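You operate a simulated robot arm through the tools that you are given. There is no shell and no other tool.

Carry out the task below with a simulated robot arm. There is one attempt and no reset: what you move stays moved.

TASK
Mop the puddle, then refill the water glass on the brown coaster.
Fine: about 100 ml from the teal jug; mop with the white cloth; both go back; the mug stays empty. Set down upright: water glass, teal jug.

Only the result counts: the job must be done as asked and must still hold three seconds after the hand-in. Knocking over, shifting, dropping, spilling or breaking anything else fails it. Flat cloth is picked up by pressing the open fingertips on it (5 to 10 N) and closing them slowly along it; thin cloth reads only 2 to 8 mm in the jaws.

THE ROBOT
A 6-joint arm with a two-finger gripper, fixed in place. Base frame: the origin is on the floor under the middle of its stand, x ahead of it, y to its left, z up. Lengths are in mm, angles in rad, forces in N, time in s.
It reaches about 1572 mm from its shoulder. Its first joint turns from -2.897 to 2.897 rad. Payload 2.45 kg.
The TCP is the grasp point between the finger pads, 20 mm short of the fingertips. In the tool frame z runs along the fingers and y along their closing line. The gripper opens to 140 mm; its body begins 168 mm behind the TCP.
Orientation is told as [roll, pitch, yaw] about the base's x, y, z axes, in that order, counted from this pose: with the fingers straight down and closing along the base's y, the tool's x points along the base's -x, its y along +y and its z along -z.

THE INTERFACE
- The arm moves only by the tool nudge_tool. Its argument "motion" is a list of rows, each a list of 3 entries, a list of its own where there are three numbers: the finger opening in mm, from 0 to 140, then the shift along the base's x, y, z in mm, then the turn, a rotation vector about the base's x, y, z in rad. In form: [[fingers, [tx, ty, tz], [rx, ry, rz]], ...]. A call has 1 to 20 rows; each row shifts and turns the commanded pose from where the row before left it. A row lasts 0.2 s, in which the tool goes at most 50 mm and 0.15 rad; a call with a longer step from one row to the next is refused whole, and so is a gripper value outside its range. A pose out of reach is approached as far as the arm can. The call stops where the force on the tool passes 40 N (or 10 N more than at its start, if that is more) or the arm is blocked; 0.2 s more then pass. Each finger travels about 45 mm/s and halts on what it meets, pressing with about 40 N; the grip force reading is that of the motor and also rises with nothing between the fingers. The clock runs only during rows and for 0.2 s after the last one: add rows that do not move to give the fingers time. The reply holds the time, the measured pose of the TCP, the force on the tool along the base axes, the opening and the grip force, in the units named above and with some noise, with the torque about the TCP (base axes, N m) and any sound that the robot's microphone picked up, and new pictures: "pictures" is both (left out), scene, wrist or none.
- Cameras (640 x 400 px; columns grow to the right, rows downward): "scene" is fixed at [49.3, 651.3, 1324.9]; the picture's right is [-0.52, -0.85, 0.00], its down [-0.33, 0.21, -0.92] and it looks along [0.78, -0.48, -0.39] (base axes); focal length 366 px, centre (320, 200). "wrist" rides on the gripper at [78, 11, -209] in the tool frame; the picture's right is [-0.14, 0.99, 0.00], its down [-0.92, -0.13, -0.37] and it looks along [-0.36, -0.05, 0.93] (tool axes); focal length 280 px, centre (320, 200). There is no depth. A picture from a camera that has moved, and an enlarged one, comes with that camera's place and axes in the base frame and with its lens.
- zoom(camera, box): a new picture of the part [left, top, right, bottom] of that camera's present view, enlarged. The clock stands still meanwhile.
- hand_in(): hands the job in; it is judged then, once.

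Nothing tells you positions but the pictures and the camera data. Unless the task says otherwise, let go and move clear before handing in.

The tools are called after ">>>" by a JSON object that holds its "op" and its "data". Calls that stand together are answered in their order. nudge_tool: Moves the arm, as the interface text tells. Its arguments: {"type":"object","properties":{"motion":{"type":"array","items":{"type":"array"}},"pictures":{"type":"string","enum":["both","scene","wrist","none"]}},"required":["motion"]} The other tools are called the same way: zoom (camera, box) takes an enlarged picture of a part of a camera's view; hand_in () hands the job in.

At the start:

```text
t: 0.0
eef_pos: [650.6, 303.5, 1199.5]
ee_rot: [0.001, -0.001, 0.001]
contact_force: [-0.4, -0.7, -0.5]
moment: [-0.01, -0.01, -0.02]
gripper_width: 140.2
gripper_force: 0.1
```

scene: 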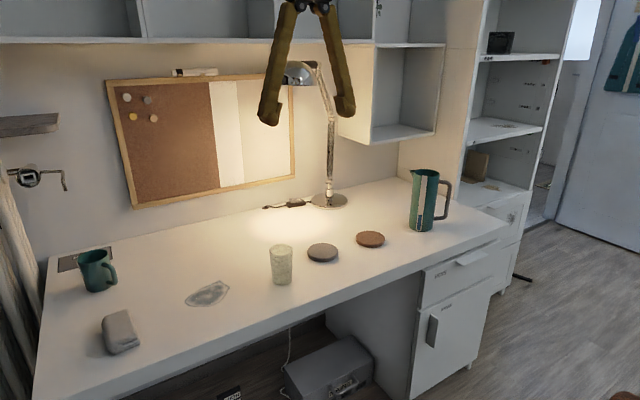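
wrist: 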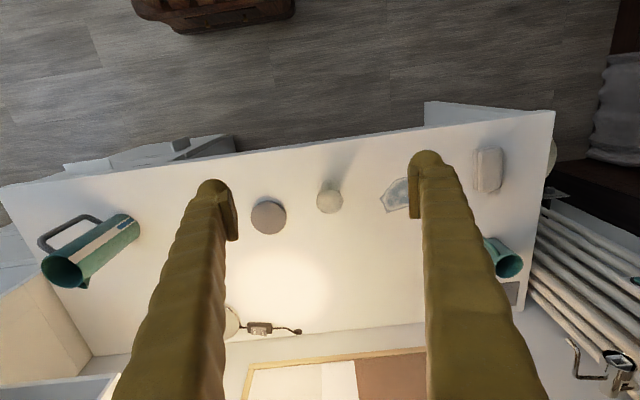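

I see a desk with a teal mug, a folded whitish cloth, a puddle, a glass, a grey and a brown coaster, and a teal jug at the right end. I'll take enlarged pictures first to pin things down.

>>> {"op": "zoom", "data": {"camera": "scene", "box": [60, 220, 260, 370]}}

>>> {"op": "zoom", "data": {"camera": "scene", "box": [240, 150, 480, 300]}}

>>> {"op": "zoom", "data": {"camera": "wrist", "box": [300, 100, 560, 300]}}

>>> {"op": "zoom", "data": {"camera": "wrist", "box": [0, 150, 320, 350]}}

```text
2.67 times, centred on (160, 295) of scene
camera zoom: at [49.3, 651.3, 1324.9], right [-0.52, -0.85, 0.0], down [-0.33, 0.21, -0.92], along [0.78, -0.48, -0.39], focal length 977 px, centre (747, -53)
```

zoom: 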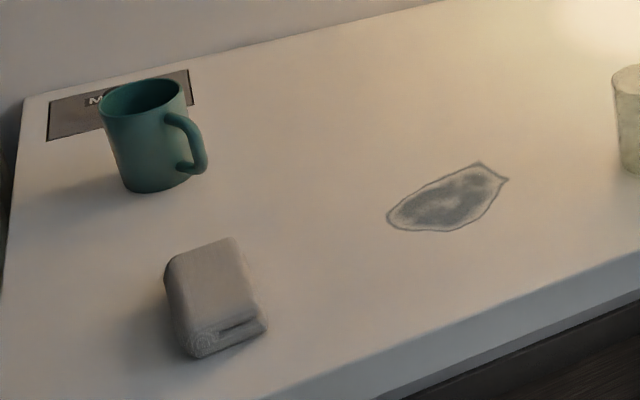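

```text
2.67 times, centred on (360, 225) of scene
camera zoom: at [49.3, 651.3, 1324.9], right [-0.52, -0.85, 0.0], down [-0.33, 0.21, -0.92], along [0.78, -0.48, -0.39], focal length 977 px, centre (213, 133)
```

zoom: 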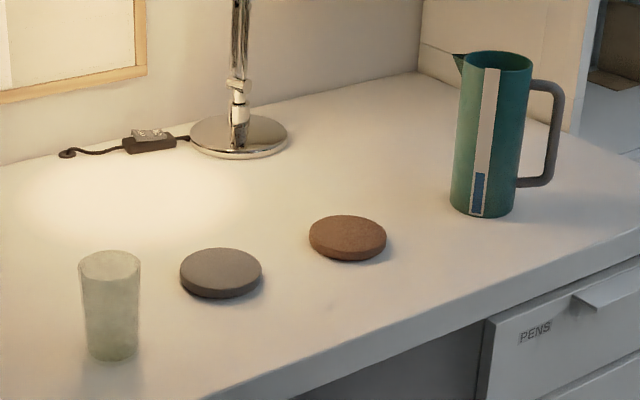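

```text
2.00 times, centred on (430, 200) of wrist
camera zoom: at [573.4, 313.0, 1408.2], right [0.14, 0.99, 0.0], down [0.92, -0.13, 0.37], along [0.37, -0.05, -0.93], focal length 561 px, centre (100, 200)
```

zoom: 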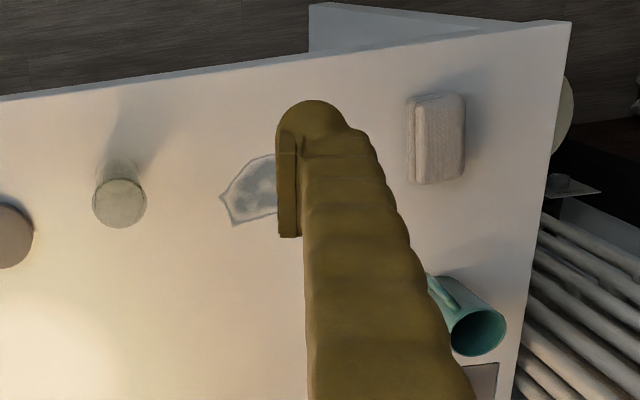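

```text
2.00 times, centred on (160, 250) of wrist
camera zoom: at [573.4, 313.0, 1408.2], right [0.14, 0.99, 0.0], down [0.92, -0.13, 0.37], along [0.37, -0.05, -0.93], focal length 561 px, centre (640, 100)
```

zoom: 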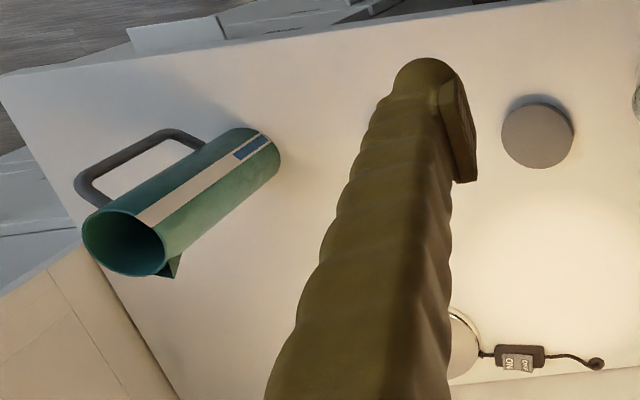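

The desk top is near z≈740. I take the cloth to be at about (806, 692), the puddle at (846, 495), the glass at (805, 305), the brown coaster at (848, -29) and the jug at (836, -245) with its handle towards the robot. Next I move above the cloth to get a closer look at it.

>>> {"op": "nudge_tool", "data": {"motion": [[140, [9, 39, -25], [0, 0, 0]], [140, [9, 39, -25], [0, 0, 0]], [140, [9, 39, -25], [0, 0, 0]], [140, [9, 39, -25], [0, 0, 0]], [140, [9, 39, -25], [0, 0, 0]], [140, [9, 39, -25], [0, 0, 0]], [140, [9, 39, -25], [0, 0, 0]], [140, [9, 39, -25], [0, 0, 0]], [140, [9, 39, -25], [0, 0, 0]], [140, [9, 37, -25], [0, 0, 0]], [140, [0, 0, 0], [0, 0, 0]]]}}

```text
t: 2.4
eef_pos: [739.8, 691.0, 950.6]
ee_rot: [0.002, -0.003, -0.001]
contact_force: [-0.2, 0.4, 0.3]
moment: [-0.03, 0.02, 0.04]
gripper_width: 140.0
gripper_force: 0.1
camera wrist: at [661.3, 703.0, 1159.5], right [0.14, 0.99, 0.0], down [0.92, -0.13, 0.37], along [0.37, -0.05, -0.93], focal length 280 px, centre (320, 200)
```

scene: 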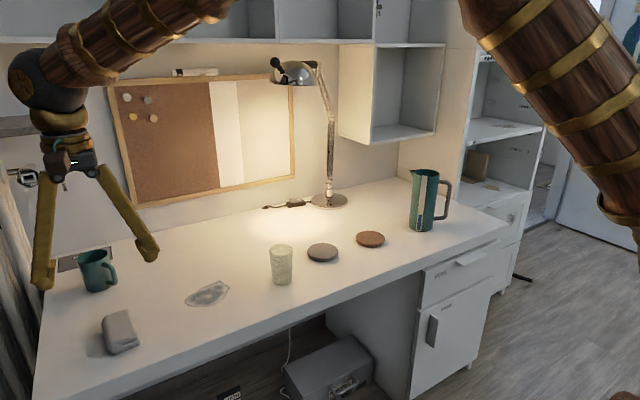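
wrist: 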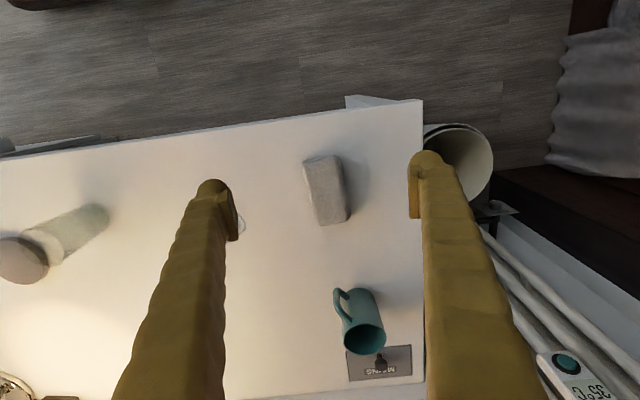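

>>> {"op": "zoom", "data": {"camera": "wrist", "box": [230, 130, 430, 255]}}

>>> {"op": "zoom", "data": {"camera": "scene", "box": [70, 280, 180, 370]}}

```text
3.20 times, centred on (330, 192) of wrist
camera zoom: at [661.3, 703.0, 1159.5], right [0.14, 0.99, 0.0], down [0.92, -0.13, 0.37], along [0.37, -0.05, -0.93], focal length 897 px, centre (288, 224)
```

zoom: 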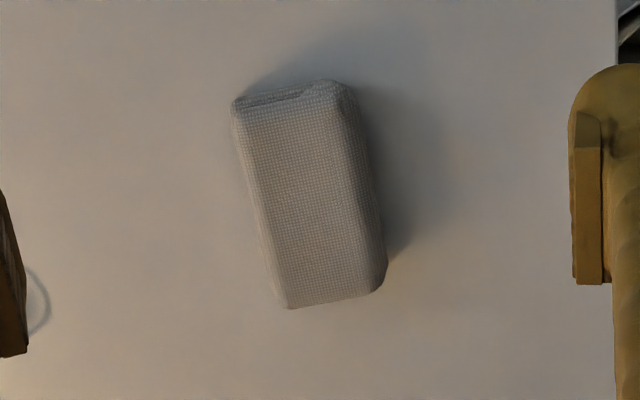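

```text
4.44 times, centred on (125, 325) of scene
camera zoom: at [49.3, 651.3, 1324.9], right [-0.52, -0.85, 0.0], down [-0.33, 0.21, -0.92], along [0.78, -0.48, -0.39], focal length 1628 px, centre (1187, -356)
```

zoom: 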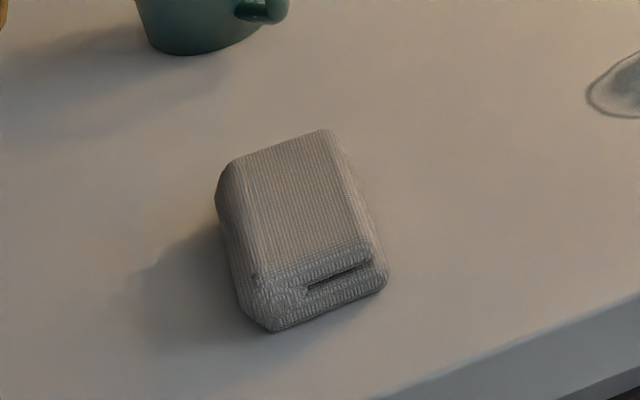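

The cloth is a thick folded pad, about 54 mm wide along y and 100 mm long along x, centred near (806, 696) and turned by a few degrees. I'll align the fingers with it and lower over it.

>>> {"op": "nudge_tool", "data": {"motion": [[140, [22, 2, -20], [0, 0, 0.03]], [140, [22, 2, -20], [0, 0, 0.03]], [140, [22, 1, -30], [0, 0, 0]], [140, [0, 0, -30], [0, 0, 0]], [140, [0, 0, -20], [0, 0, 0]], [140, [0, 0, 0], [0, 0, 0]]]}}

```text
t: 3.8
eef_pos: [806.2, 694.8, 829.0]
ee_rot: [0.001, -0.002, 0.06]
contact_force: [0.3, -0.2, -0.3]
moment: [0.02, -0.02, 0.03]
gripper_width: 140.0
gripper_force: 0.0
camera wrist: at [727.9, 700.8, 1037.5], right [0.08, 1.0, 0.0], down [0.93, -0.07, 0.37], along [0.37, -0.03, -0.93], focal length 280 px, centre (320, 200)
```

scene: 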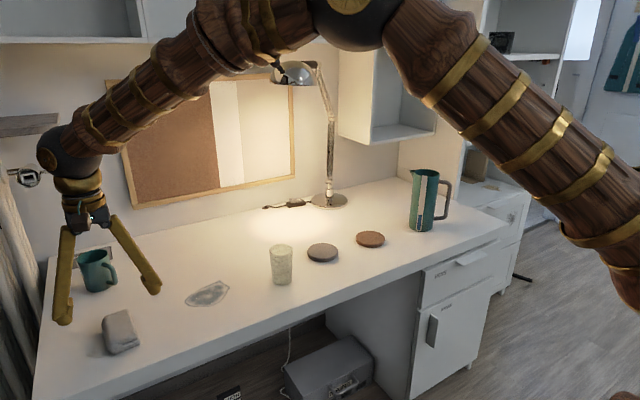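
wrist: 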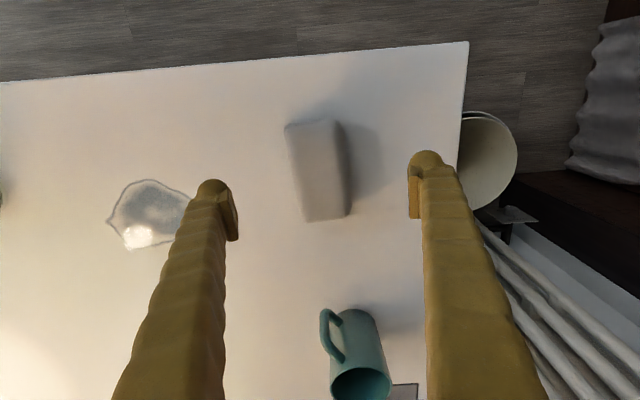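

The pad is centred between the open fingers. I'll lower until the fingertips are a bit above the desk.

>>> {"op": "nudge_tool", "data": {"motion": [[140, [0, 0, -20], [0, 0, 0]], [140, [0, 0, -20], [0, 0, 0]], [140, [0, 0, -14], [0, 0, 0]], [140, [0, 0, 0], [0, 0, 0]]]}}

```text
t: 4.8
eef_pos: [807.4, 695.9, 774.7]
ee_rot: [-0.001, -0.001, 0.06]
contact_force: [0.4, -1.1, -0.4]
moment: [-0.01, 0.04, -0.02]
gripper_width: 139.9
gripper_force: 0.0
camera wrist: at [728.9, 701.1, 984.4], right [0.08, 1.0, 0.0], down [0.93, -0.07, 0.37], along [0.37, -0.03, -0.93], focal length 280 px, centre (320, 200)
```

scene: 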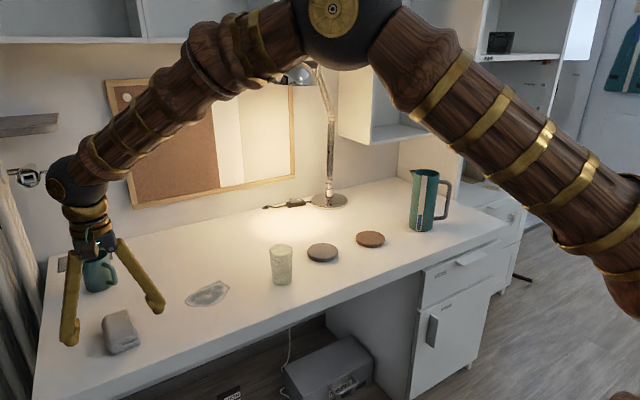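
wrist: 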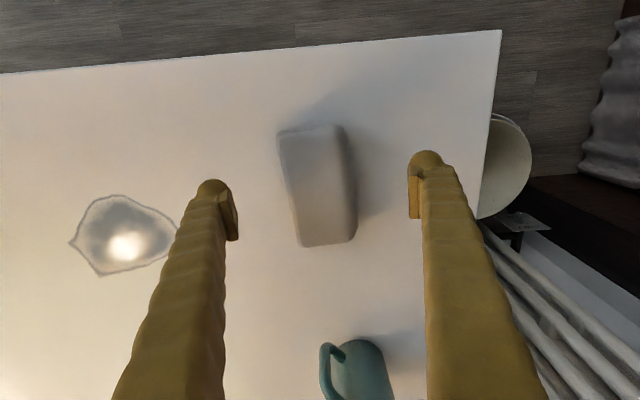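

The pad sits between the fingers. I'll lower a further 5 mm and close gradually on its sides.

>>> {"op": "nudge_tool", "data": {"motion": [[140, [-4, 0, -5], [0, 0, 0]], [120, [0, 0, 0], [0, 0, 0]], [105, [0, 0, 0], [0, 0, 0]], [90, [0, 0, 0], [0, 0, 0]], [75, [0, 0, 0], [0, 0, 0]], [65, [0, 0, 0], [0, 0, 0]], [58, [0, 0, 0], [0, 0, 0]], [52, [0, 0, 0], [0, 0, 0]], [48, [0, 0, 0], [0, 0, 0]], [48, [0, 0, 0], [0, 0, 0]]]}}

```text
t: 7.0
eef_pos: [802.7, 694.6, 769.9]
ee_rot: [0.001, -0.002, 0.06]
contact_force: [-0.8, -0.4, 0.7]
moment: [0.01, -0.04, 0.01]
gripper_width: 60.3
gripper_force: 39.8
camera wrist: at [724.8, 700.9, 979.1], right [0.08, 1.0, 0.0], down [0.93, -0.07, 0.37], along [0.37, -0.03, -0.93], focal length 280 px, centre (320, 200)
```

scene: 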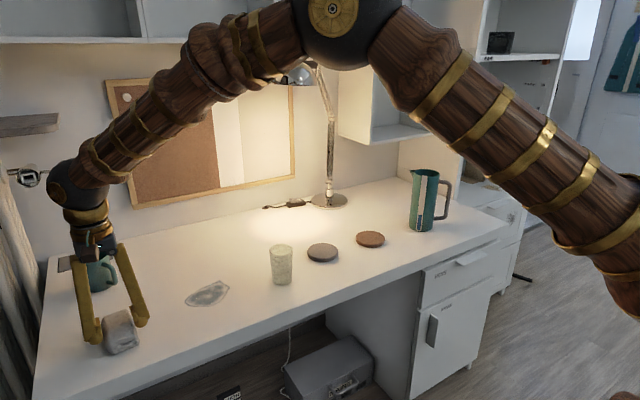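
wrist: 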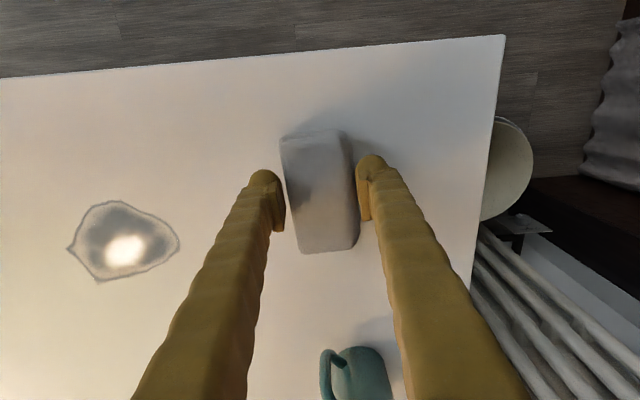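

The grip holds at 60 mm on the pad. I'll lift it slightly, then carry it to the near side of the puddle.

>>> {"op": "nudge_tool", "data": {"motion": [[45, [0, 0, 5], [0, 0, 0]], [45, [0, 0, 10], [0, 0, 0]], [45, [0, 0, 25], [0, 0, 0]], [45, [0, 0, 0], [0, 0, 0]]]}}

```text
t: 8.0
eef_pos: [804.3, 694.9, 810.2]
ee_rot: [-0.001, 0.0, 0.06]
contact_force: [0.6, -0.1, -0.8]
moment: [-0.02, 0.0, 0.0]
gripper_width: 45.1
gripper_force: 0.0
camera wrist: at [725.1, 701.0, 1019.7], right [0.08, 1.0, 0.0], down [0.93, -0.07, 0.37], along [0.37, -0.03, -0.93], focal length 280 px, centre (320, 200)
```

scene: 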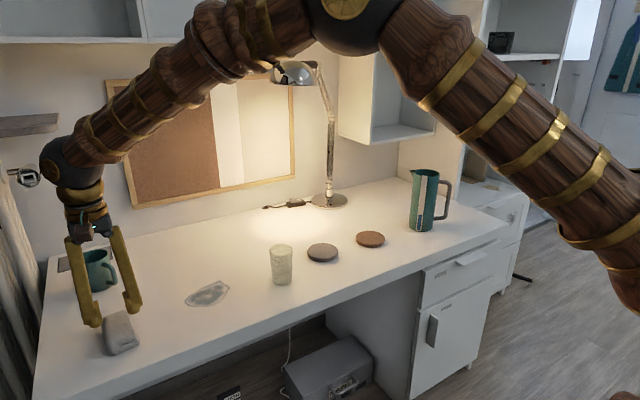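
wrist: 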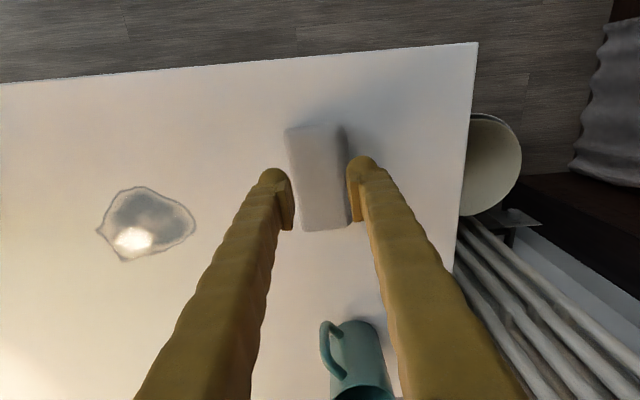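

The pad stayed on the desk — the fingers slipped off it while rising. I'll look closer before gripping again lower.

>>> {"op": "zoom", "data": {"camera": "scene", "box": [50, 270, 170, 370]}}

>>> {"op": "zoom", "data": {"camera": "wrist", "box": [240, 100, 400, 250]}}

```text
4.00 times, centred on (110, 320) of scene
camera zoom: at [49.3, 651.3, 1324.9], right [-0.52, -0.85, 0.0], down [-0.33, 0.21, -0.92], along [0.78, -0.48, -0.39], focal length 1465 px, centre (1160, -280)
```

zoom: 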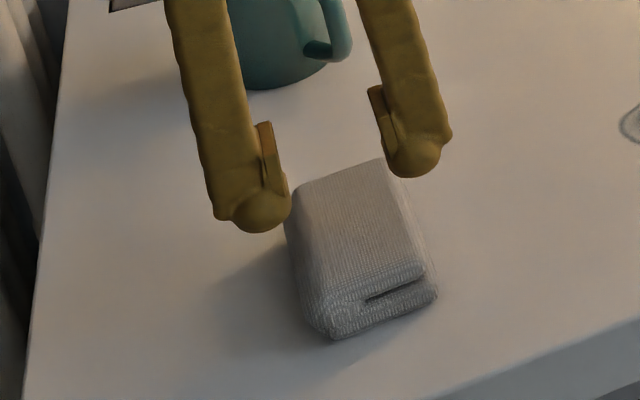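

```text
2.67 times, centred on (320, 175) of wrist
camera zoom: at [725.1, 701.0, 1019.7], right [0.08, 1.0, 0.0], down [0.93, -0.07, 0.37], along [0.37, -0.03, -0.93], focal length 748 px, centre (320, 267)
```

zoom: 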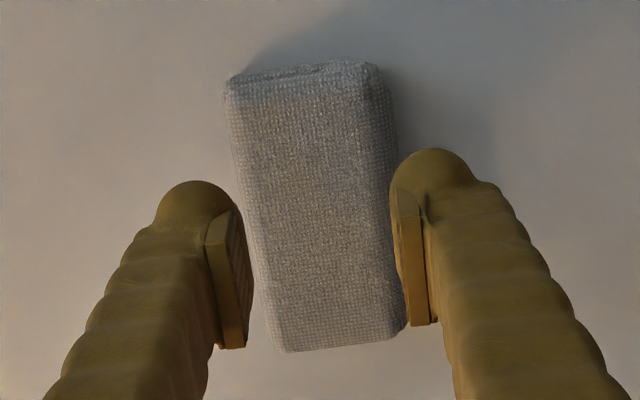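

The pad is about 30 mm high, so the first grip only caught its rounded upper edges. I'll open, realign slightly and lower slowly until the fingertips just feel the desk.

>>> {"op": "nudge_tool", "data": {"motion": [[110, [2, 0, 0], [0, 0, -0.03]], [110, [0, 0, 0], [0, 0, 0]], [110, [0, 0, 0], [0, 0, 0]], [110, [0, 0, 0], [0, 0, 0]], [110, [0, 0, -20], [0, 0, 0]], [110, [0, 0, -17], [0, 0, 0]], [110, [0, 0, -4], [0, 0, 0]], [110, [0, 0, -3], [0, 0, 0]], [110, [0, 0, 0], [0, 0, 0]]], "pictures": "wrist"}}

```text
t: 10.0
eef_pos: [805.3, 695.5, 765.9]
ee_rot: [-0.001, -0.003, 0.029]
contact_force: [0.5, 0.0, -0.4]
moment: [-0.01, 0.0, 0.0]
gripper_width: 109.7
gripper_force: 0.1
camera wrist: at [727.5, 703.9, 975.5], right [0.11, 0.99, 0.0], down [0.92, -0.1, 0.37], along [0.37, -0.04, -0.93], focal length 280 px, centre (320, 200)
```

wrist: 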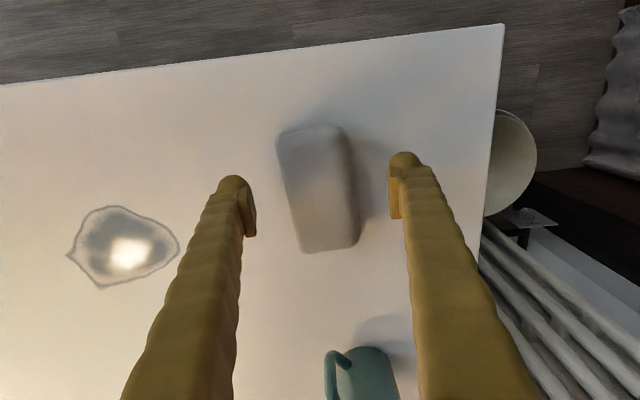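

>>> {"op": "nudge_tool", "data": {"motion": [[110, [0, 0, -2], [0, 0, 0]], [110, [0, 0, -1], [0, 0, 0]], [110, [0, 0, -1], [0, 0, 0]]], "pictures": "none"}}

```text
t: 10.8
eef_pos: [804.9, 694.2, 762.4]
ee_rot: [0.0, 0.001, 0.029]
contact_force: [1.5, -0.4, -0.3]
moment: [-0.02, -0.01, 0.0]
gripper_width: 109.8
gripper_force: 0.0
```

No contact yet at fingertips ≈742; I keep creeping down in small steps.

>>> {"op": "nudge_tool", "data": {"motion": [[110, [0, 0, -1], [0, 0, 0]], [110, [0, 0, -1], [0, 0, 0]], [110, [0, 0, 0], [0, 0, 0]]], "pictures": "none"}}

```text
t: 11.6
eef_pos: [805.5, 696.0, 760.9]
ee_rot: [0.001, -0.001, 0.028]
contact_force: [-0.3, -0.2, -0.1]
moment: [-0.02, -0.02, -0.01]
gripper_width: 110.1
gripper_force: 0.0
```

Still free at fingertips ≈741, which is low enough to grip the full side of the pad. Closing now.

>>> {"op": "nudge_tool", "data": {"motion": [[95, [0, 0, 0], [0, 0, 0]], [80, [0, 0, 0], [0, 0, 0]], [70, [0, 0, 0], [0, 0, 0]], [62, [0, 0, 0], [0, 0, 0]], [55, [0, 0, 0], [0, 0, 0]], [45, [0, 0, 0], [0, 0, 0]], [35, [0, 0, 0], [0, 0, 0]], [30, [0, 0, 0], [0, 0, 0]], [30, [0, 0, 0], [0, 0, 0]], [30, [0, 0, 0], [0, 0, 0]]], "pictures": "both"}}

```text
t: 13.8
eef_pos: [805.5, 695.1, 760.2]
ee_rot: [0.001, 0.0, 0.03]
contact_force: [0.9, -0.3, 1.0]
moment: [-0.01, 0.0, 0.04]
gripper_width: 61.0
gripper_force: 39.6
camera wrist: at [727.3, 703.4, 969.3], right [0.11, 0.99, 0.0], down [0.92, -0.1, 0.37], along [0.37, -0.04, -0.93], focal length 280 px, centre (320, 200)
```

scene: 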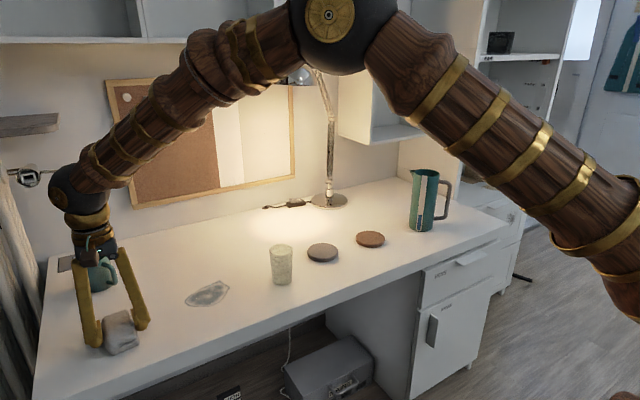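
wrist: 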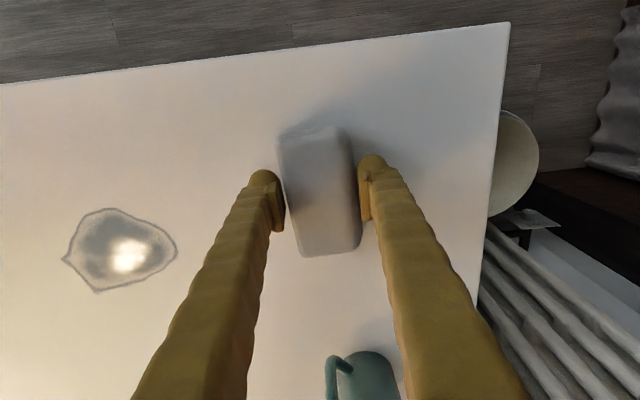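

The jaws read 61 mm at 40 N again, now gripping deeper. I'll lift a few millimetres and watch whether the width holds.

>>> {"op": "nudge_tool", "data": {"motion": [[30, [0, 0, 2], [0, 0, 0]], [30, [0, 0, 3], [0, 0, 0]], [30, [0, 0, 3], [0, 0, 0]], [30, [0, 0, 0], [0, 0, 0]]], "pictures": "wrist"}}

```text
t: 14.8
eef_pos: [805.4, 695.3, 768.9]
ee_rot: [-0.001, -0.001, 0.03]
contact_force: [-0.2, 0.7, -0.2]
moment: [0.01, -0.05, 0.03]
gripper_width: 60.8
gripper_force: 40.3
camera wrist: at [727.4, 703.6, 977.4], right [0.11, 0.99, 0.0], down [0.92, -0.1, 0.37], along [0.37, -0.04, -0.93], focal length 280 px, centre (320, 200)
```

wrist: 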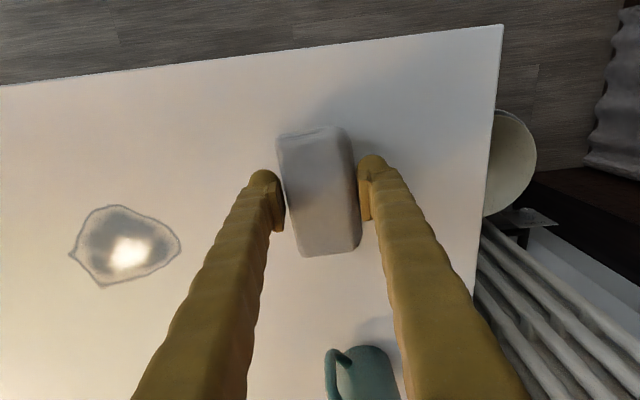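

The pad now keeps its place between the fingers while the desk moves away below, so it is lifting. I'll raise it more and carry it to the +y side of the puddle.

>>> {"op": "nudge_tool", "data": {"motion": [[30, [0, 0, 10], [0, 0, 0]], [30, [0, 0, 15], [0, 0, 0]], [30, [8, -25, 0], [0, 0, 0]], [30, [12, -30, 0], [0, 0, 0]], [30, [12, -30, 0], [0, 0, 0]], [30, [11, -20, 0], [0, 0, 0]], [30, [0, 0, 0], [0, 0, 0]]], "pictures": "both"}}

```text
t: 16.4
eef_pos: [850.0, 590.1, 791.8]
ee_rot: [0.003, -0.002, 0.027]
contact_force: [-0.3, -0.6, -0.7]
moment: [0.0, 0.02, -0.01]
gripper_width: 60.5
gripper_force: 39.7
camera wrist: at [771.3, 598.4, 1000.8], right [0.11, 0.99, 0.0], down [0.92, -0.1, 0.37], along [0.37, -0.04, -0.93], focal length 280 px, centre (320, 200)
```

scene: 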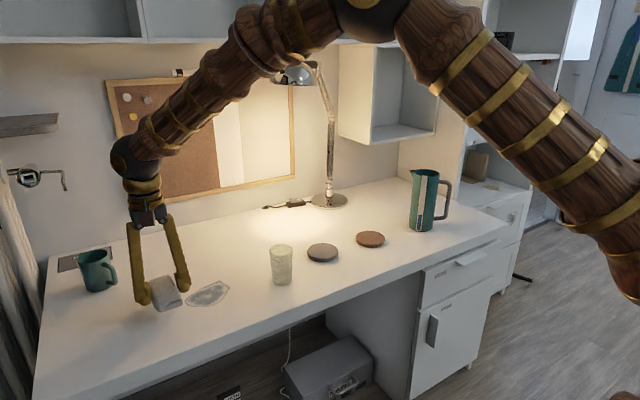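
wrist: 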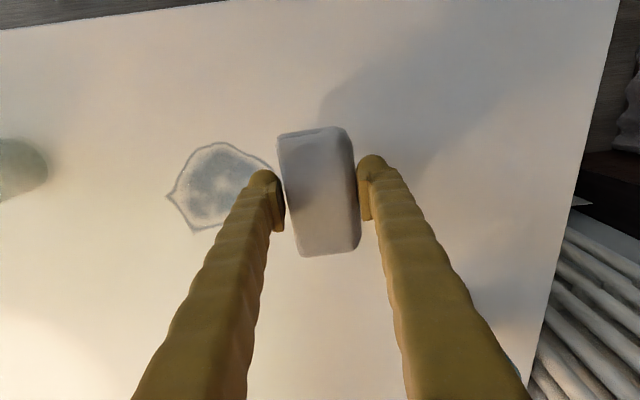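

The pad is held just beside the puddle. I'll lower it until it presses lightly on the desk.

>>> {"op": "nudge_tool", "data": {"motion": [[30, [0, 0, -15], [0, 0, 0]], [30, [0, 0, -12], [0, 0, 0]], [30, [0, 0, -3], [0, 0, 0]], [30, [0, 0, -1], [0, 0, 0]], [30, [0, 0, -1], [0, 0, 0]], [30, [0, 0, 0], [0, 0, 0]]], "pictures": "none"}}

>>> {"op": "nudge_tool", "data": {"motion": [[30, [0, 0, -1], [0, 0, 0]], [30, [0, 0, 0], [0, 0, 0]]], "pictures": "none"}}

```text
t: 17.8
eef_pos: [848.7, 589.4, 761.2]
ee_rot: [0.0, -0.002, 0.03]
contact_force: [-2.4, 0.5, 5.3]
moment: [-0.03, 0.05, 0.1]
gripper_width: 60.7
gripper_force: 39.8
```

```text
t: 18.4
eef_pos: [849.1, 589.8, 760.4]
ee_rot: [0.0, -0.001, 0.029]
contact_force: [-5.8, -5.1, 17.1]
moment: [-0.13, 0.12, 0.16]
gripper_width: 60.4
gripper_force: 40.1
```

Contact gives about 17 N at this height, so I'll ease off slightly and wipe towards -y across the puddle.

>>> {"op": "nudge_tool", "data": {"motion": [[30, [0, 0, 0.8], [0, 0, 0]], [30, [0, -10, 0], [0, 0, 0]], [30, [0, -10, 0], [0, 0, 0]], [30, [0, -10, 0], [0, 0, 0]], [30, [0, -10, 0], [0, 0, 0]], [30, [0, -10, 0], [0, 0, 0]], [30, [0, -10, 0], [0, 0, 0]], [30, [0, -10, 0], [0, 0, 0]], [30, [0, -10, 0], [0, 0, 0]], [30, [0, -10, 0], [0, 0, 0]]], "pictures": "both"}}

```text
t: 20.6
eef_pos: [847.8, 500.5, 762.0]
ee_rot: [0.0, -0.002, 0.03]
contact_force: [0.8, -1.1, -0.7]
moment: [-0.02, 0.02, 0.02]
gripper_width: 60.9
gripper_force: 39.5
camera wrist: at [769.8, 508.8, 970.2], right [0.11, 0.99, 0.0], down [0.92, -0.1, 0.37], along [0.37, -0.04, -0.93], focal length 280 px, centre (320, 200)
```

scene: 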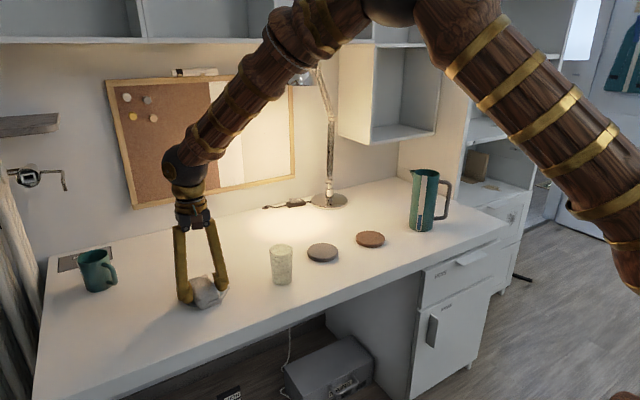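
wrist: 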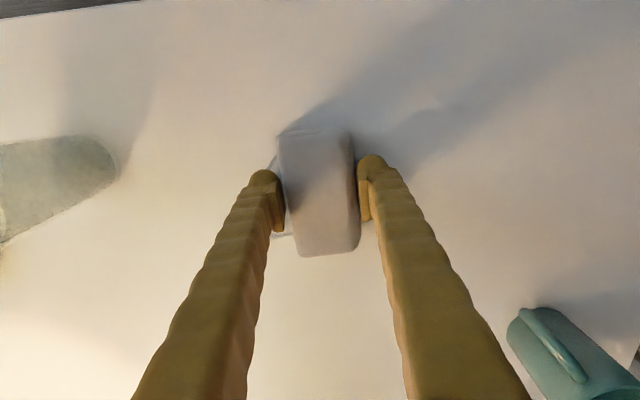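

The pad has lifted to almost no force at z≈762, so I'll press down about 1 mm again and continue the wipe.

>>> {"op": "nudge_tool", "data": {"motion": [[30, [0, 0, -1], [0, 0, 0]], [30, [0, 0, 0], [0, 0, 0]]], "pictures": "none"}}

```text
t: 21.2
eef_pos: [847.5, 500.7, 760.0]
ee_rot: [0.001, -0.002, 0.031]
contact_force: [0.0, -0.6, -0.1]
moment: [-0.01, 0.05, 0.02]
gripper_width: 60.5
gripper_force: 39.9
```

>>> {"op": "nudge_tool", "data": {"motion": [[30, [0, 0, -1], [0, 0, 0]], [30, [0, 0, 0], [0, 0, 0]]], "pictures": "none"}}

```text
t: 21.8
eef_pos: [848.3, 500.8, 759.8]
ee_rot: [0.0, -0.001, 0.029]
contact_force: [-7.7, 0.9, 19.2]
moment: [-0.06, 0.16, 0.08]
gripper_width: 60.5
gripper_force: 40.3
```

About 19 N now; I'll ease up 0.5 mm and keep wiping towards -y, staying clear of the glass.

>>> {"op": "nudge_tool", "data": {"motion": [[30, [0, 0, 0.5], [0, 0, 0]], [30, [0, -10, 0], [0, 0, 0]], [30, [0, -10, 0], [0, 0, 0]], [30, [0, -10, 0], [0, 0, 0]], [30, [0, -10, 0], [0, 0, 0]], [30, [0, -10, 0], [0, 0, 0]], [30, [0, -10, 0], [0, 0, 0]], [30, [0, -10, 0], [0, 0, 0]], [30, [0, -10, 0], [0, 0, 0]]], "pictures": "both"}}

```text
t: 23.8
eef_pos: [849.2, 420.2, 761.3]
ee_rot: [0.003, -0.002, 0.028]
contact_force: [2.2, 10.5, 25.7]
moment: [0.14, 0.04, -0.11]
gripper_width: 60.2
gripper_force: 39.8
camera wrist: at [770.3, 428.3, 968.9], right [0.11, 0.99, 0.0], down [0.92, -0.1, 0.37], along [0.37, -0.04, -0.93], focal length 280 px, centre (320, 200)
```

scene: 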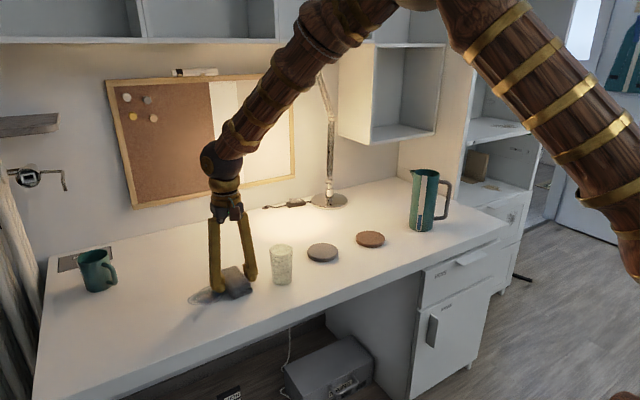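
wrist: 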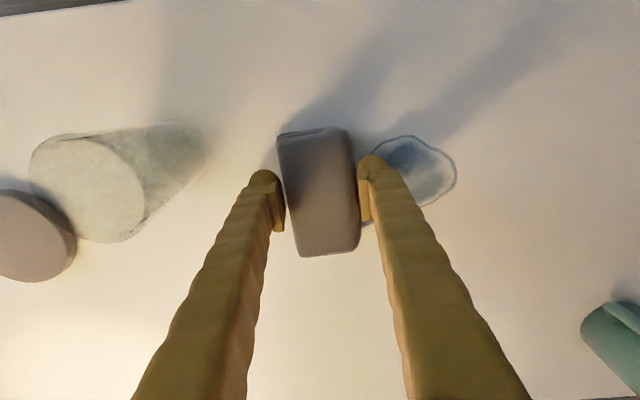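

The puddle outline has shrunk and the pad looks damper, so wiping works. I'll ease the force and wipe back towards +y with the pad shifted slightly in x.

>>> {"op": "nudge_tool", "data": {"motion": [[30, [0, 0, 0.6], [0, 0, 0]], [30, [2, 10, 0], [0, 0, 0]], [30, [2, 10, 0], [0, 0, 0]], [30, [2, 10, 0], [0, 0, 0]], [30, [0, 10, 0], [0, 0, 0]], [30, [0, 10, 0], [0, 0, 0]], [30, [0, 10, 0], [0, 0, 0]], [30, [0, 10, 0], [0, 0, 0]], [30, [0, 0, 0], [0, 0, 0]]], "pictures": "none"}}

```text
t: 25.8
eef_pos: [854.0, 491.8, 759.9]
ee_rot: [0.0, 0.0, 0.029]
contact_force: [0.1, 0.3, 2.6]
moment: [0.05, -0.03, -0.02]
gripper_width: 60.5
gripper_force: 40.2
```

Light contact here; I'll add a touch of pressure and continue over and back.

>>> {"op": "nudge_tool", "data": {"motion": [[30, [0, 0, -0.3], [0, 0, 0]], [30, [0, 10, 0], [0, 0, 0]], [30, [0, 10, 0], [0, 0, 0]], [30, [0, 10, 0], [0, 0, 0]], [30, [0, 10, 0], [0, 0, 0]], [30, [0, 10, 0], [0, 0, 0]], [30, [0, 10, 0], [0, 0, 0]], [30, [0, 10, 0], [0, 0, 0]], [30, [0, 10, 0], [0, 0, 0]], [30, [0, 0, 0], [0, 0, 0]]], "pictures": "both"}}

```text
t: 28.0
eef_pos: [853.8, 570.2, 759.4]
ee_rot: [0.001, -0.002, 0.029]
contact_force: [0.6, -7.2, 21.2]
moment: [-0.11, 0.0, -0.02]
gripper_width: 60.6
gripper_force: 40.5
camera wrist: at [776.2, 578.8, 968.6], right [0.11, 0.99, 0.0], down [0.92, -0.1, 0.37], along [0.37, -0.04, -0.93], focal length 280 px, centre (320, 200)
```

scene: 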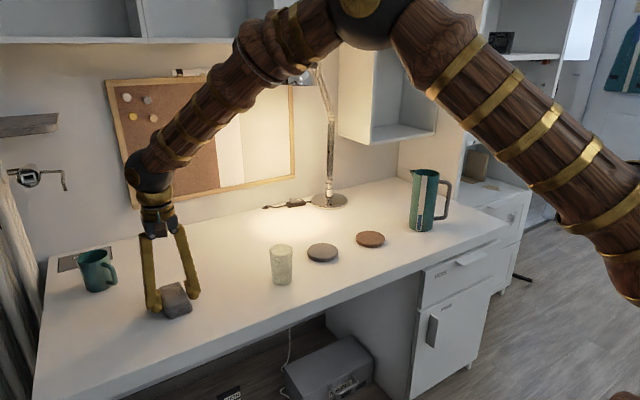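
wrist: 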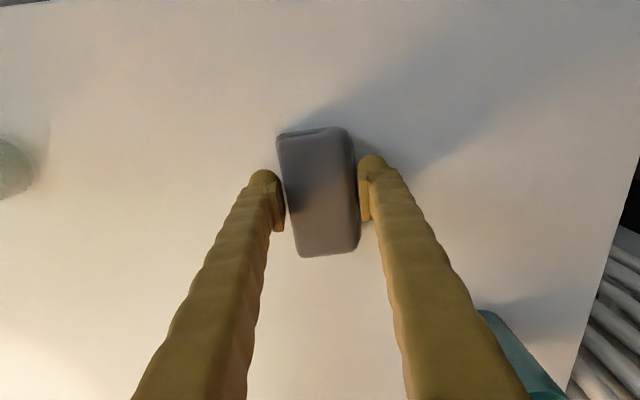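

The puddle seems gone from view and the pad is darker. I'll zoom to check for remains.

>>> {"op": "zoom", "data": {"camera": "wrist", "box": [140, 120, 340, 260]}}

>>> {"op": "zoom", "data": {"camera": "scene", "box": [140, 240, 280, 340]}}

```text
2.86 times, centred on (240, 190) of wrist
camera zoom: at [776.2, 578.8, 968.6], right [0.11, 0.99, 0.0], down [0.92, -0.1, 0.37], along [0.37, -0.04, -0.93], focal length 801 px, centre (549, 229)
```

zoom: 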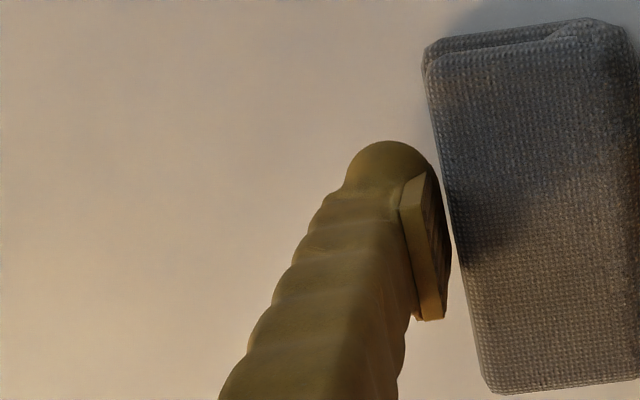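

```text
4.00 times, centred on (210, 290) of scene
camera zoom: at [49.3, 651.3, 1324.9], right [-0.52, -0.85, 0.0], down [-0.33, 0.21, -0.92], along [0.78, -0.48, -0.39], focal length 1465 px, centre (760, -160)
```

zoom: 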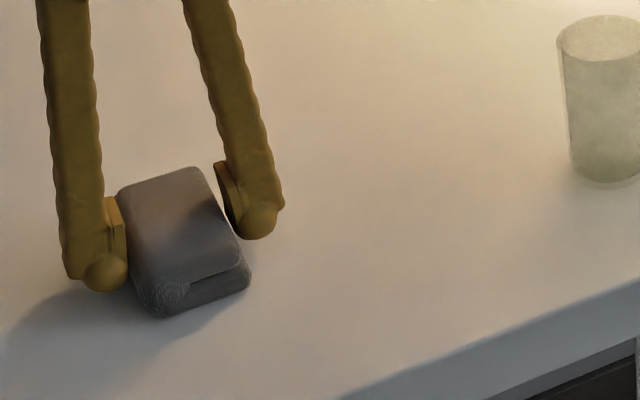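

No trace of the puddle remains on the desk. I'll do one more pass over its middle to be sure, then lift.

>>> {"op": "nudge_tool", "data": {"motion": [[30, [-4, 0, 0.5], [0, 0, 0]], [30, [-2, -10, 0], [0, 0, 0]], [30, [0, -10, 0], [0, 0, 0]], [30, [0, -10, 0], [0, 0, 0]], [30, [0, -10, 0], [0, 0, 0]], [30, [0, -10, 0], [0, 0, 0]], [30, [0, -10, 0], [0, 0, 0]], [30, [0, -10, 0], [0, 0, 0]], [30, [0, -10, 0], [0, 0, 0]], [30, [0, -10, 0], [0, 0, 0]], [30, [0, -10, 0], [0, 0, 0]], [30, [0, -10, 0], [0, 0, 0]], [30, [0, -10, 0], [0, 0, 0]], [30, [0, 0, 0], [0, 0, 0]]], "pictures": "wrist"}}

```text
t: 31.0
eef_pos: [849.5, 451.1, 761.2]
ee_rot: [0.0, -0.004, 0.029]
contact_force: [-0.2, 0.7, -0.2]
moment: [0.01, 0.04, -0.02]
gripper_width: 60.2
gripper_force: 40.3
camera wrist: at [770.8, 458.5, 969.6], right [0.11, 0.99, 0.0], down [0.92, -0.1, 0.37], along [0.37, -0.04, -0.93], focal length 280 px, centre (320, 200)
```

wrist: 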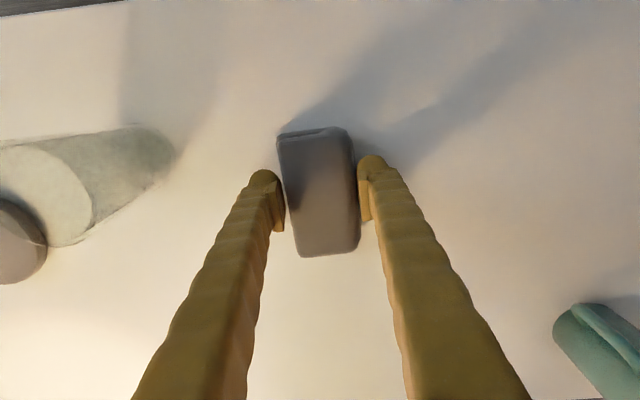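

The desk is clean. I'll lift the pad and carry it back to where it lay.

>>> {"op": "nudge_tool", "data": {"motion": [[30, [0, 0, 15], [0, 0, 0]], [30, [0, 0, 20], [0, 0, 0]], [30, [-7, 40, 0], [0, 0, 0]], [30, [-7, 41, 0], [0, 0, 0]], [30, [-7, 41, 0], [0, 0, 0]], [30, [-7, 41, 0], [0, 0, 0]], [30, [-7, 41, 0], [0, 0, 0]], [30, [-8, 41, 0], [0, 0, 0]], [30, [0, 0, 0], [0, 0, 0]], [30, [0, 0, -15], [0, 0, 0]], [30, [0, 0, -14], [0, 0, 0]], [30, [0, 0, -4], [0, 0, 0]], [30, [0, 0, 0], [0, 0, 0]]], "pictures": "both"}}

```text
t: 33.8
eef_pos: [805.6, 695.2, 761.4]
ee_rot: [0.001, -0.001, 0.03]
contact_force: [0.7, 0.5, -0.4]
moment: [0.03, -0.02, 0.02]
gripper_width: 60.6
gripper_force: 40.1
camera wrist: at [727.8, 704.0, 970.9], right [0.11, 0.99, 0.0], down [0.92, -0.1, 0.37], along [0.37, -0.04, -0.93], focal length 280 px, centre (320, 200)
```

scene: 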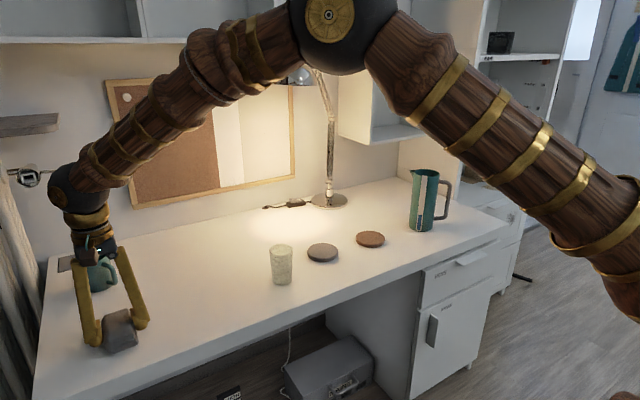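
wrist: 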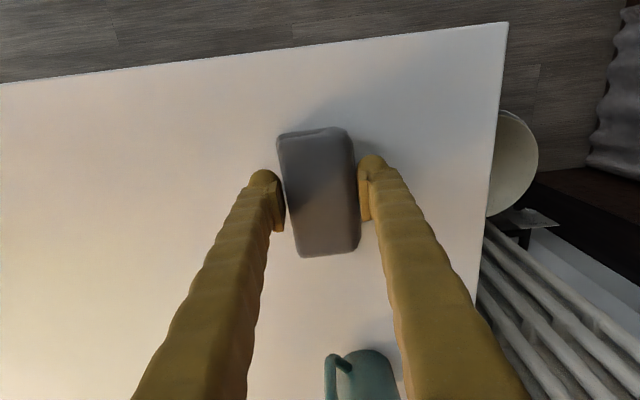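

The pad is back over its old spot, nearly touching. I'll set it down, open slowly and rise.

>>> {"op": "nudge_tool", "data": {"motion": [[30, [0, 0, -0.7], [0, 0, 0]], [65, [0, 0, 0], [0, 0, 0]], [75, [0, 0, 0], [0, 0, 0]], [90, [0, 0, 0], [0, 0, 0]], [105, [0, 0, 0], [0, 0, 0]], [110, [0, 0, 0], [0, 0, 0]], [110, [0, 0, 20], [0, 0, 0]], [110, [0, 0, 40], [0, 0, 0]], [110, [0, 0, 50], [0, 0, 0]], [110, [0, 0, 50], [0, 0, 0]], [110, [0, 0, 0], [0, 0, 0]]], "pictures": "both"}}

```text
t: 36.2
eef_pos: [806.4, 696.3, 921.4]
ee_rot: [0.001, -0.001, 0.029]
contact_force: [0.6, -0.3, -0.1]
moment: [-0.02, 0.0, -0.05]
gripper_width: 110.3
gripper_force: 0.0
camera wrist: at [727.8, 704.3, 1130.6], right [0.11, 0.99, 0.0], down [0.92, -0.1, 0.37], along [0.37, -0.04, -0.93], focal length 280 px, centre (320, 200)
```

scene: 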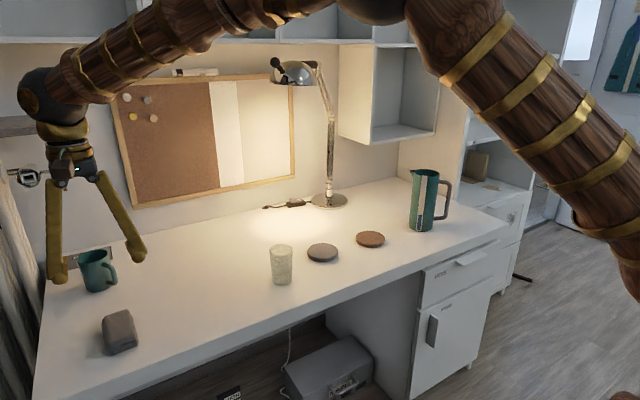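
wrist: 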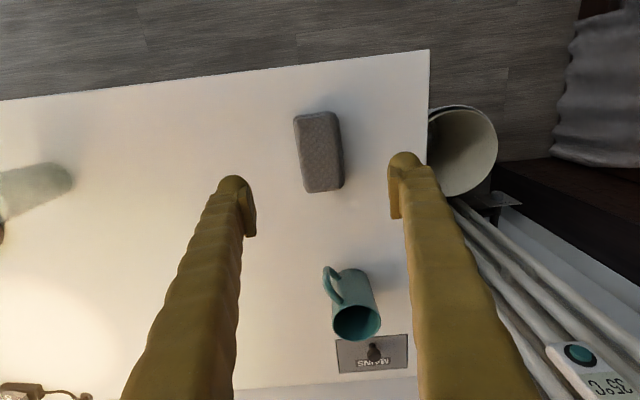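

The cloth lies back in its place. Next is the glass: I'll move above it at about (805, 305) and look.

>>> {"op": "nudge_tool", "data": {"motion": [[130, [-6, -45, 6], [0, 0, -0.03]], [130, [-6, -45, 6], [0, 0, 0]], [130, [-6, -45, 6], [0, 0, 0]], [130, [-6, -45, 6], [0, 0, 0]], [130, [-6, -45, 6], [0, 0, 0]], [130, [-5, -45, 0], [0, 0, 0]], [130, [-5, -45, 0], [0, 0, 0]], [130, [-5, -45, 0], [0, 0, 0]], [130, [0, -31, 0], [0, 0, 0]], [130, [0, 0, 0], [0, 0, 0]]], "pictures": "both"}}

```text
t: 38.4
eef_pos: [759.8, 303.9, 952.4]
ee_rot: [-0.001, -0.001, -0.001]
contact_force: [0.6, 0.3, -0.1]
moment: [0.01, 0.01, -0.02]
gripper_width: 130.1
gripper_force: 0.0
camera wrist: at [681.4, 314.7, 1160.6], right [0.14, 0.99, 0.0], down [0.92, -0.13, 0.37], along [0.37, -0.05, -0.93], focal length 280 px, centre (320, 200)
```

scene: 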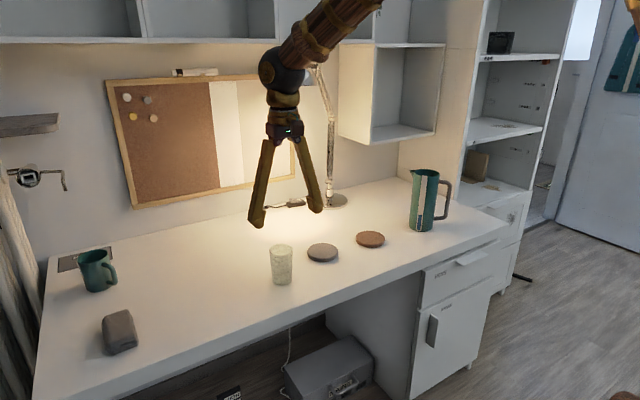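
wrist: 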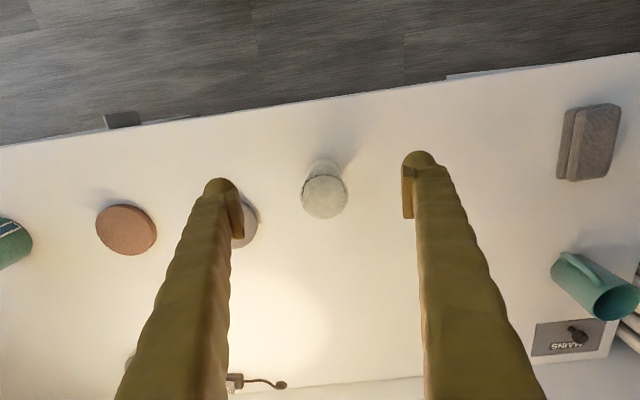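

>>> {"op": "zoom", "data": {"camera": "wrist", "box": [270, 130, 390, 230]}}

>>> {"op": "zoom", "data": {"camera": "scene", "box": [250, 220, 330, 300]}}

>>> {"op": "zoom", "data": {"camera": "wrist", "box": [80, 180, 280, 280]}}

```text
4.00 times, centred on (330, 180) of wrist
camera zoom: at [681.4, 314.7, 1160.6], right [0.14, 0.99, 0.0], down [0.92, -0.13, 0.37], along [0.37, -0.05, -0.93], focal length 1122 px, centre (280, 280)
```

zoom: 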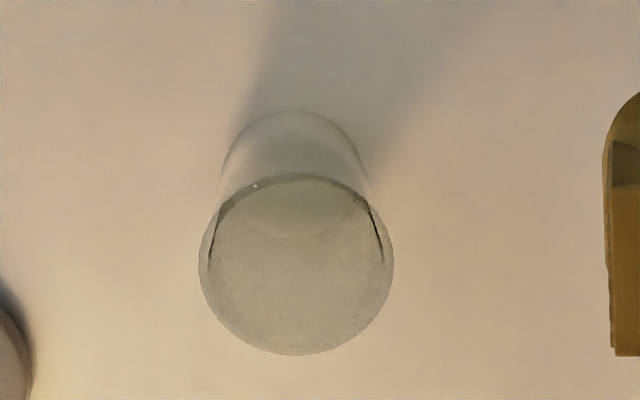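

```text
5.00 times, centred on (290, 260) of scene
camera zoom: at [49.3, 651.3, 1324.9], right [-0.52, -0.85, 0.0], down [-0.33, 0.21, -0.92], along [0.78, -0.48, -0.39], focal length 1831 px, centre (470, -100)
```

zoom: 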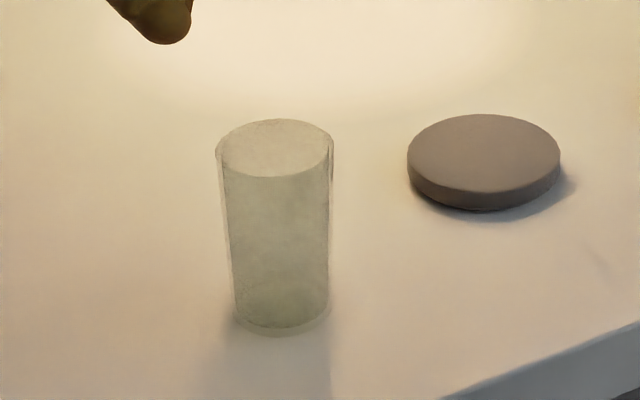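

```text
3.20 times, centred on (180, 230) of wrist
camera zoom: at [681.4, 314.7, 1160.6], right [0.14, 0.99, 0.0], down [0.92, -0.13, 0.37], along [0.37, -0.05, -0.93], focal length 897 px, centre (768, 104)
```

zoom: 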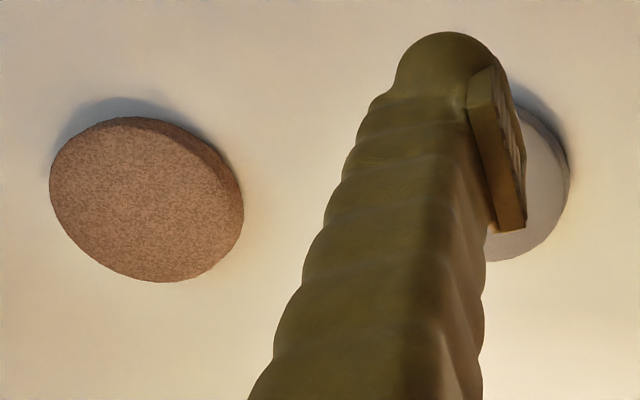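

The glass stands at about (806, 303), roughly 60 mm wide and 100 mm tall. I'll centre above it and lower the open fingers around it.

>>> {"op": "nudge_tool", "data": {"motion": [[110, [23, 0, -10], [0, 0, 0]], [110, [23, 0, -20], [0, 0, 0]], [110, [0, -0.5, -20], [0, 0, 0]], [110, [0, 0, 0], [0, 0, 0]]], "pictures": "both"}}

```text
t: 39.4
eef_pos: [807.8, 305.5, 902.7]
ee_rot: [0.001, -0.001, 0.001]
contact_force: [-0.1, 0.5, -0.7]
moment: [0.01, -0.02, 0.0]
gripper_width: 110.1
gripper_force: 0.0
camera wrist: at [729.0, 315.3, 1110.5], right [0.14, 0.99, 0.0], down [0.92, -0.13, 0.37], along [0.37, -0.05, -0.93], focal length 280 px, centre (320, 200)
```

scene: 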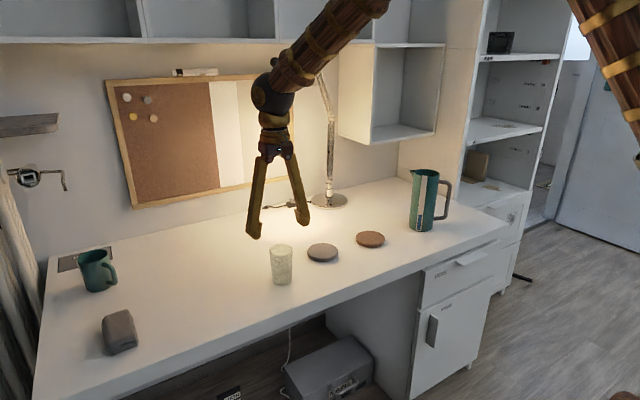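
wrist: 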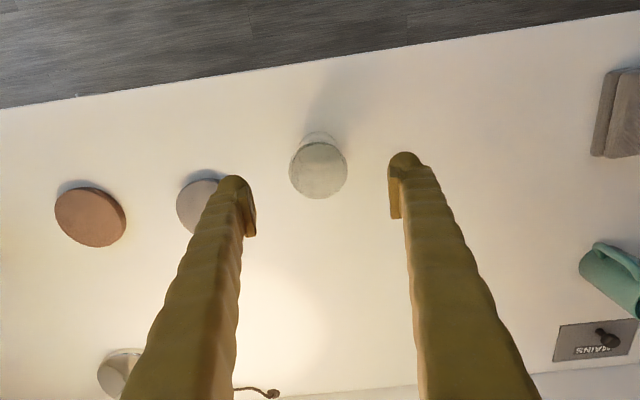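

The glass rim is about 2–3 mm off the finger centre; I'll correct that and go down around it.

>>> {"op": "nudge_tool", "data": {"motion": [[110, [-2.5, -2, -20], [0, 0, 0]], [110, [0, 0, -25], [0, 0, 0]], [110, [0, 0, -25], [0, 0, 0]], [110, [0, 0, -25], [0, 0, 0]], [110, [0, 0, 0], [0, 0, 0]]], "pictures": "both"}}

```text
t: 40.6
eef_pos: [804.3, 301.1, 807.6]
ee_rot: [0.0, -0.002, 0.001]
contact_force: [-0.9, -0.5, 0.3]
moment: [0.01, 0.0, -0.01]
gripper_width: 110.1
gripper_force: 0.0
camera wrist: at [726.8, 312.4, 1016.0], right [0.14, 0.99, 0.0], down [0.92, -0.13, 0.37], along [0.37, -0.05, -0.93], focal length 280 px, centre (320, 200)
```

scene: 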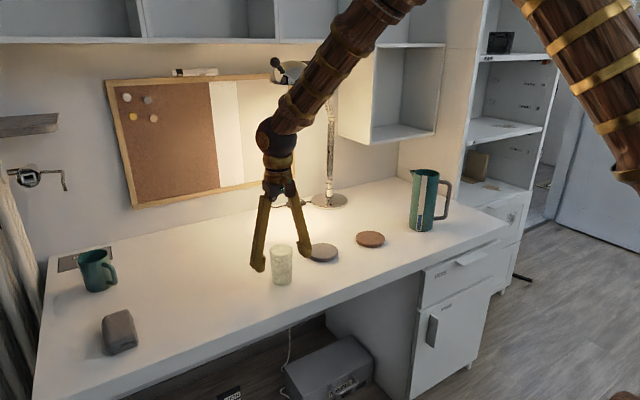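
wrist: 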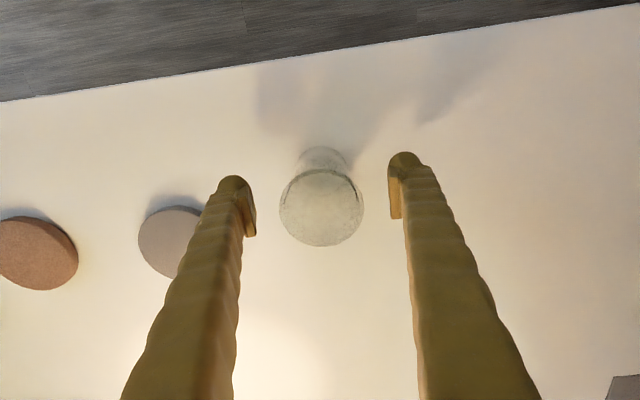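

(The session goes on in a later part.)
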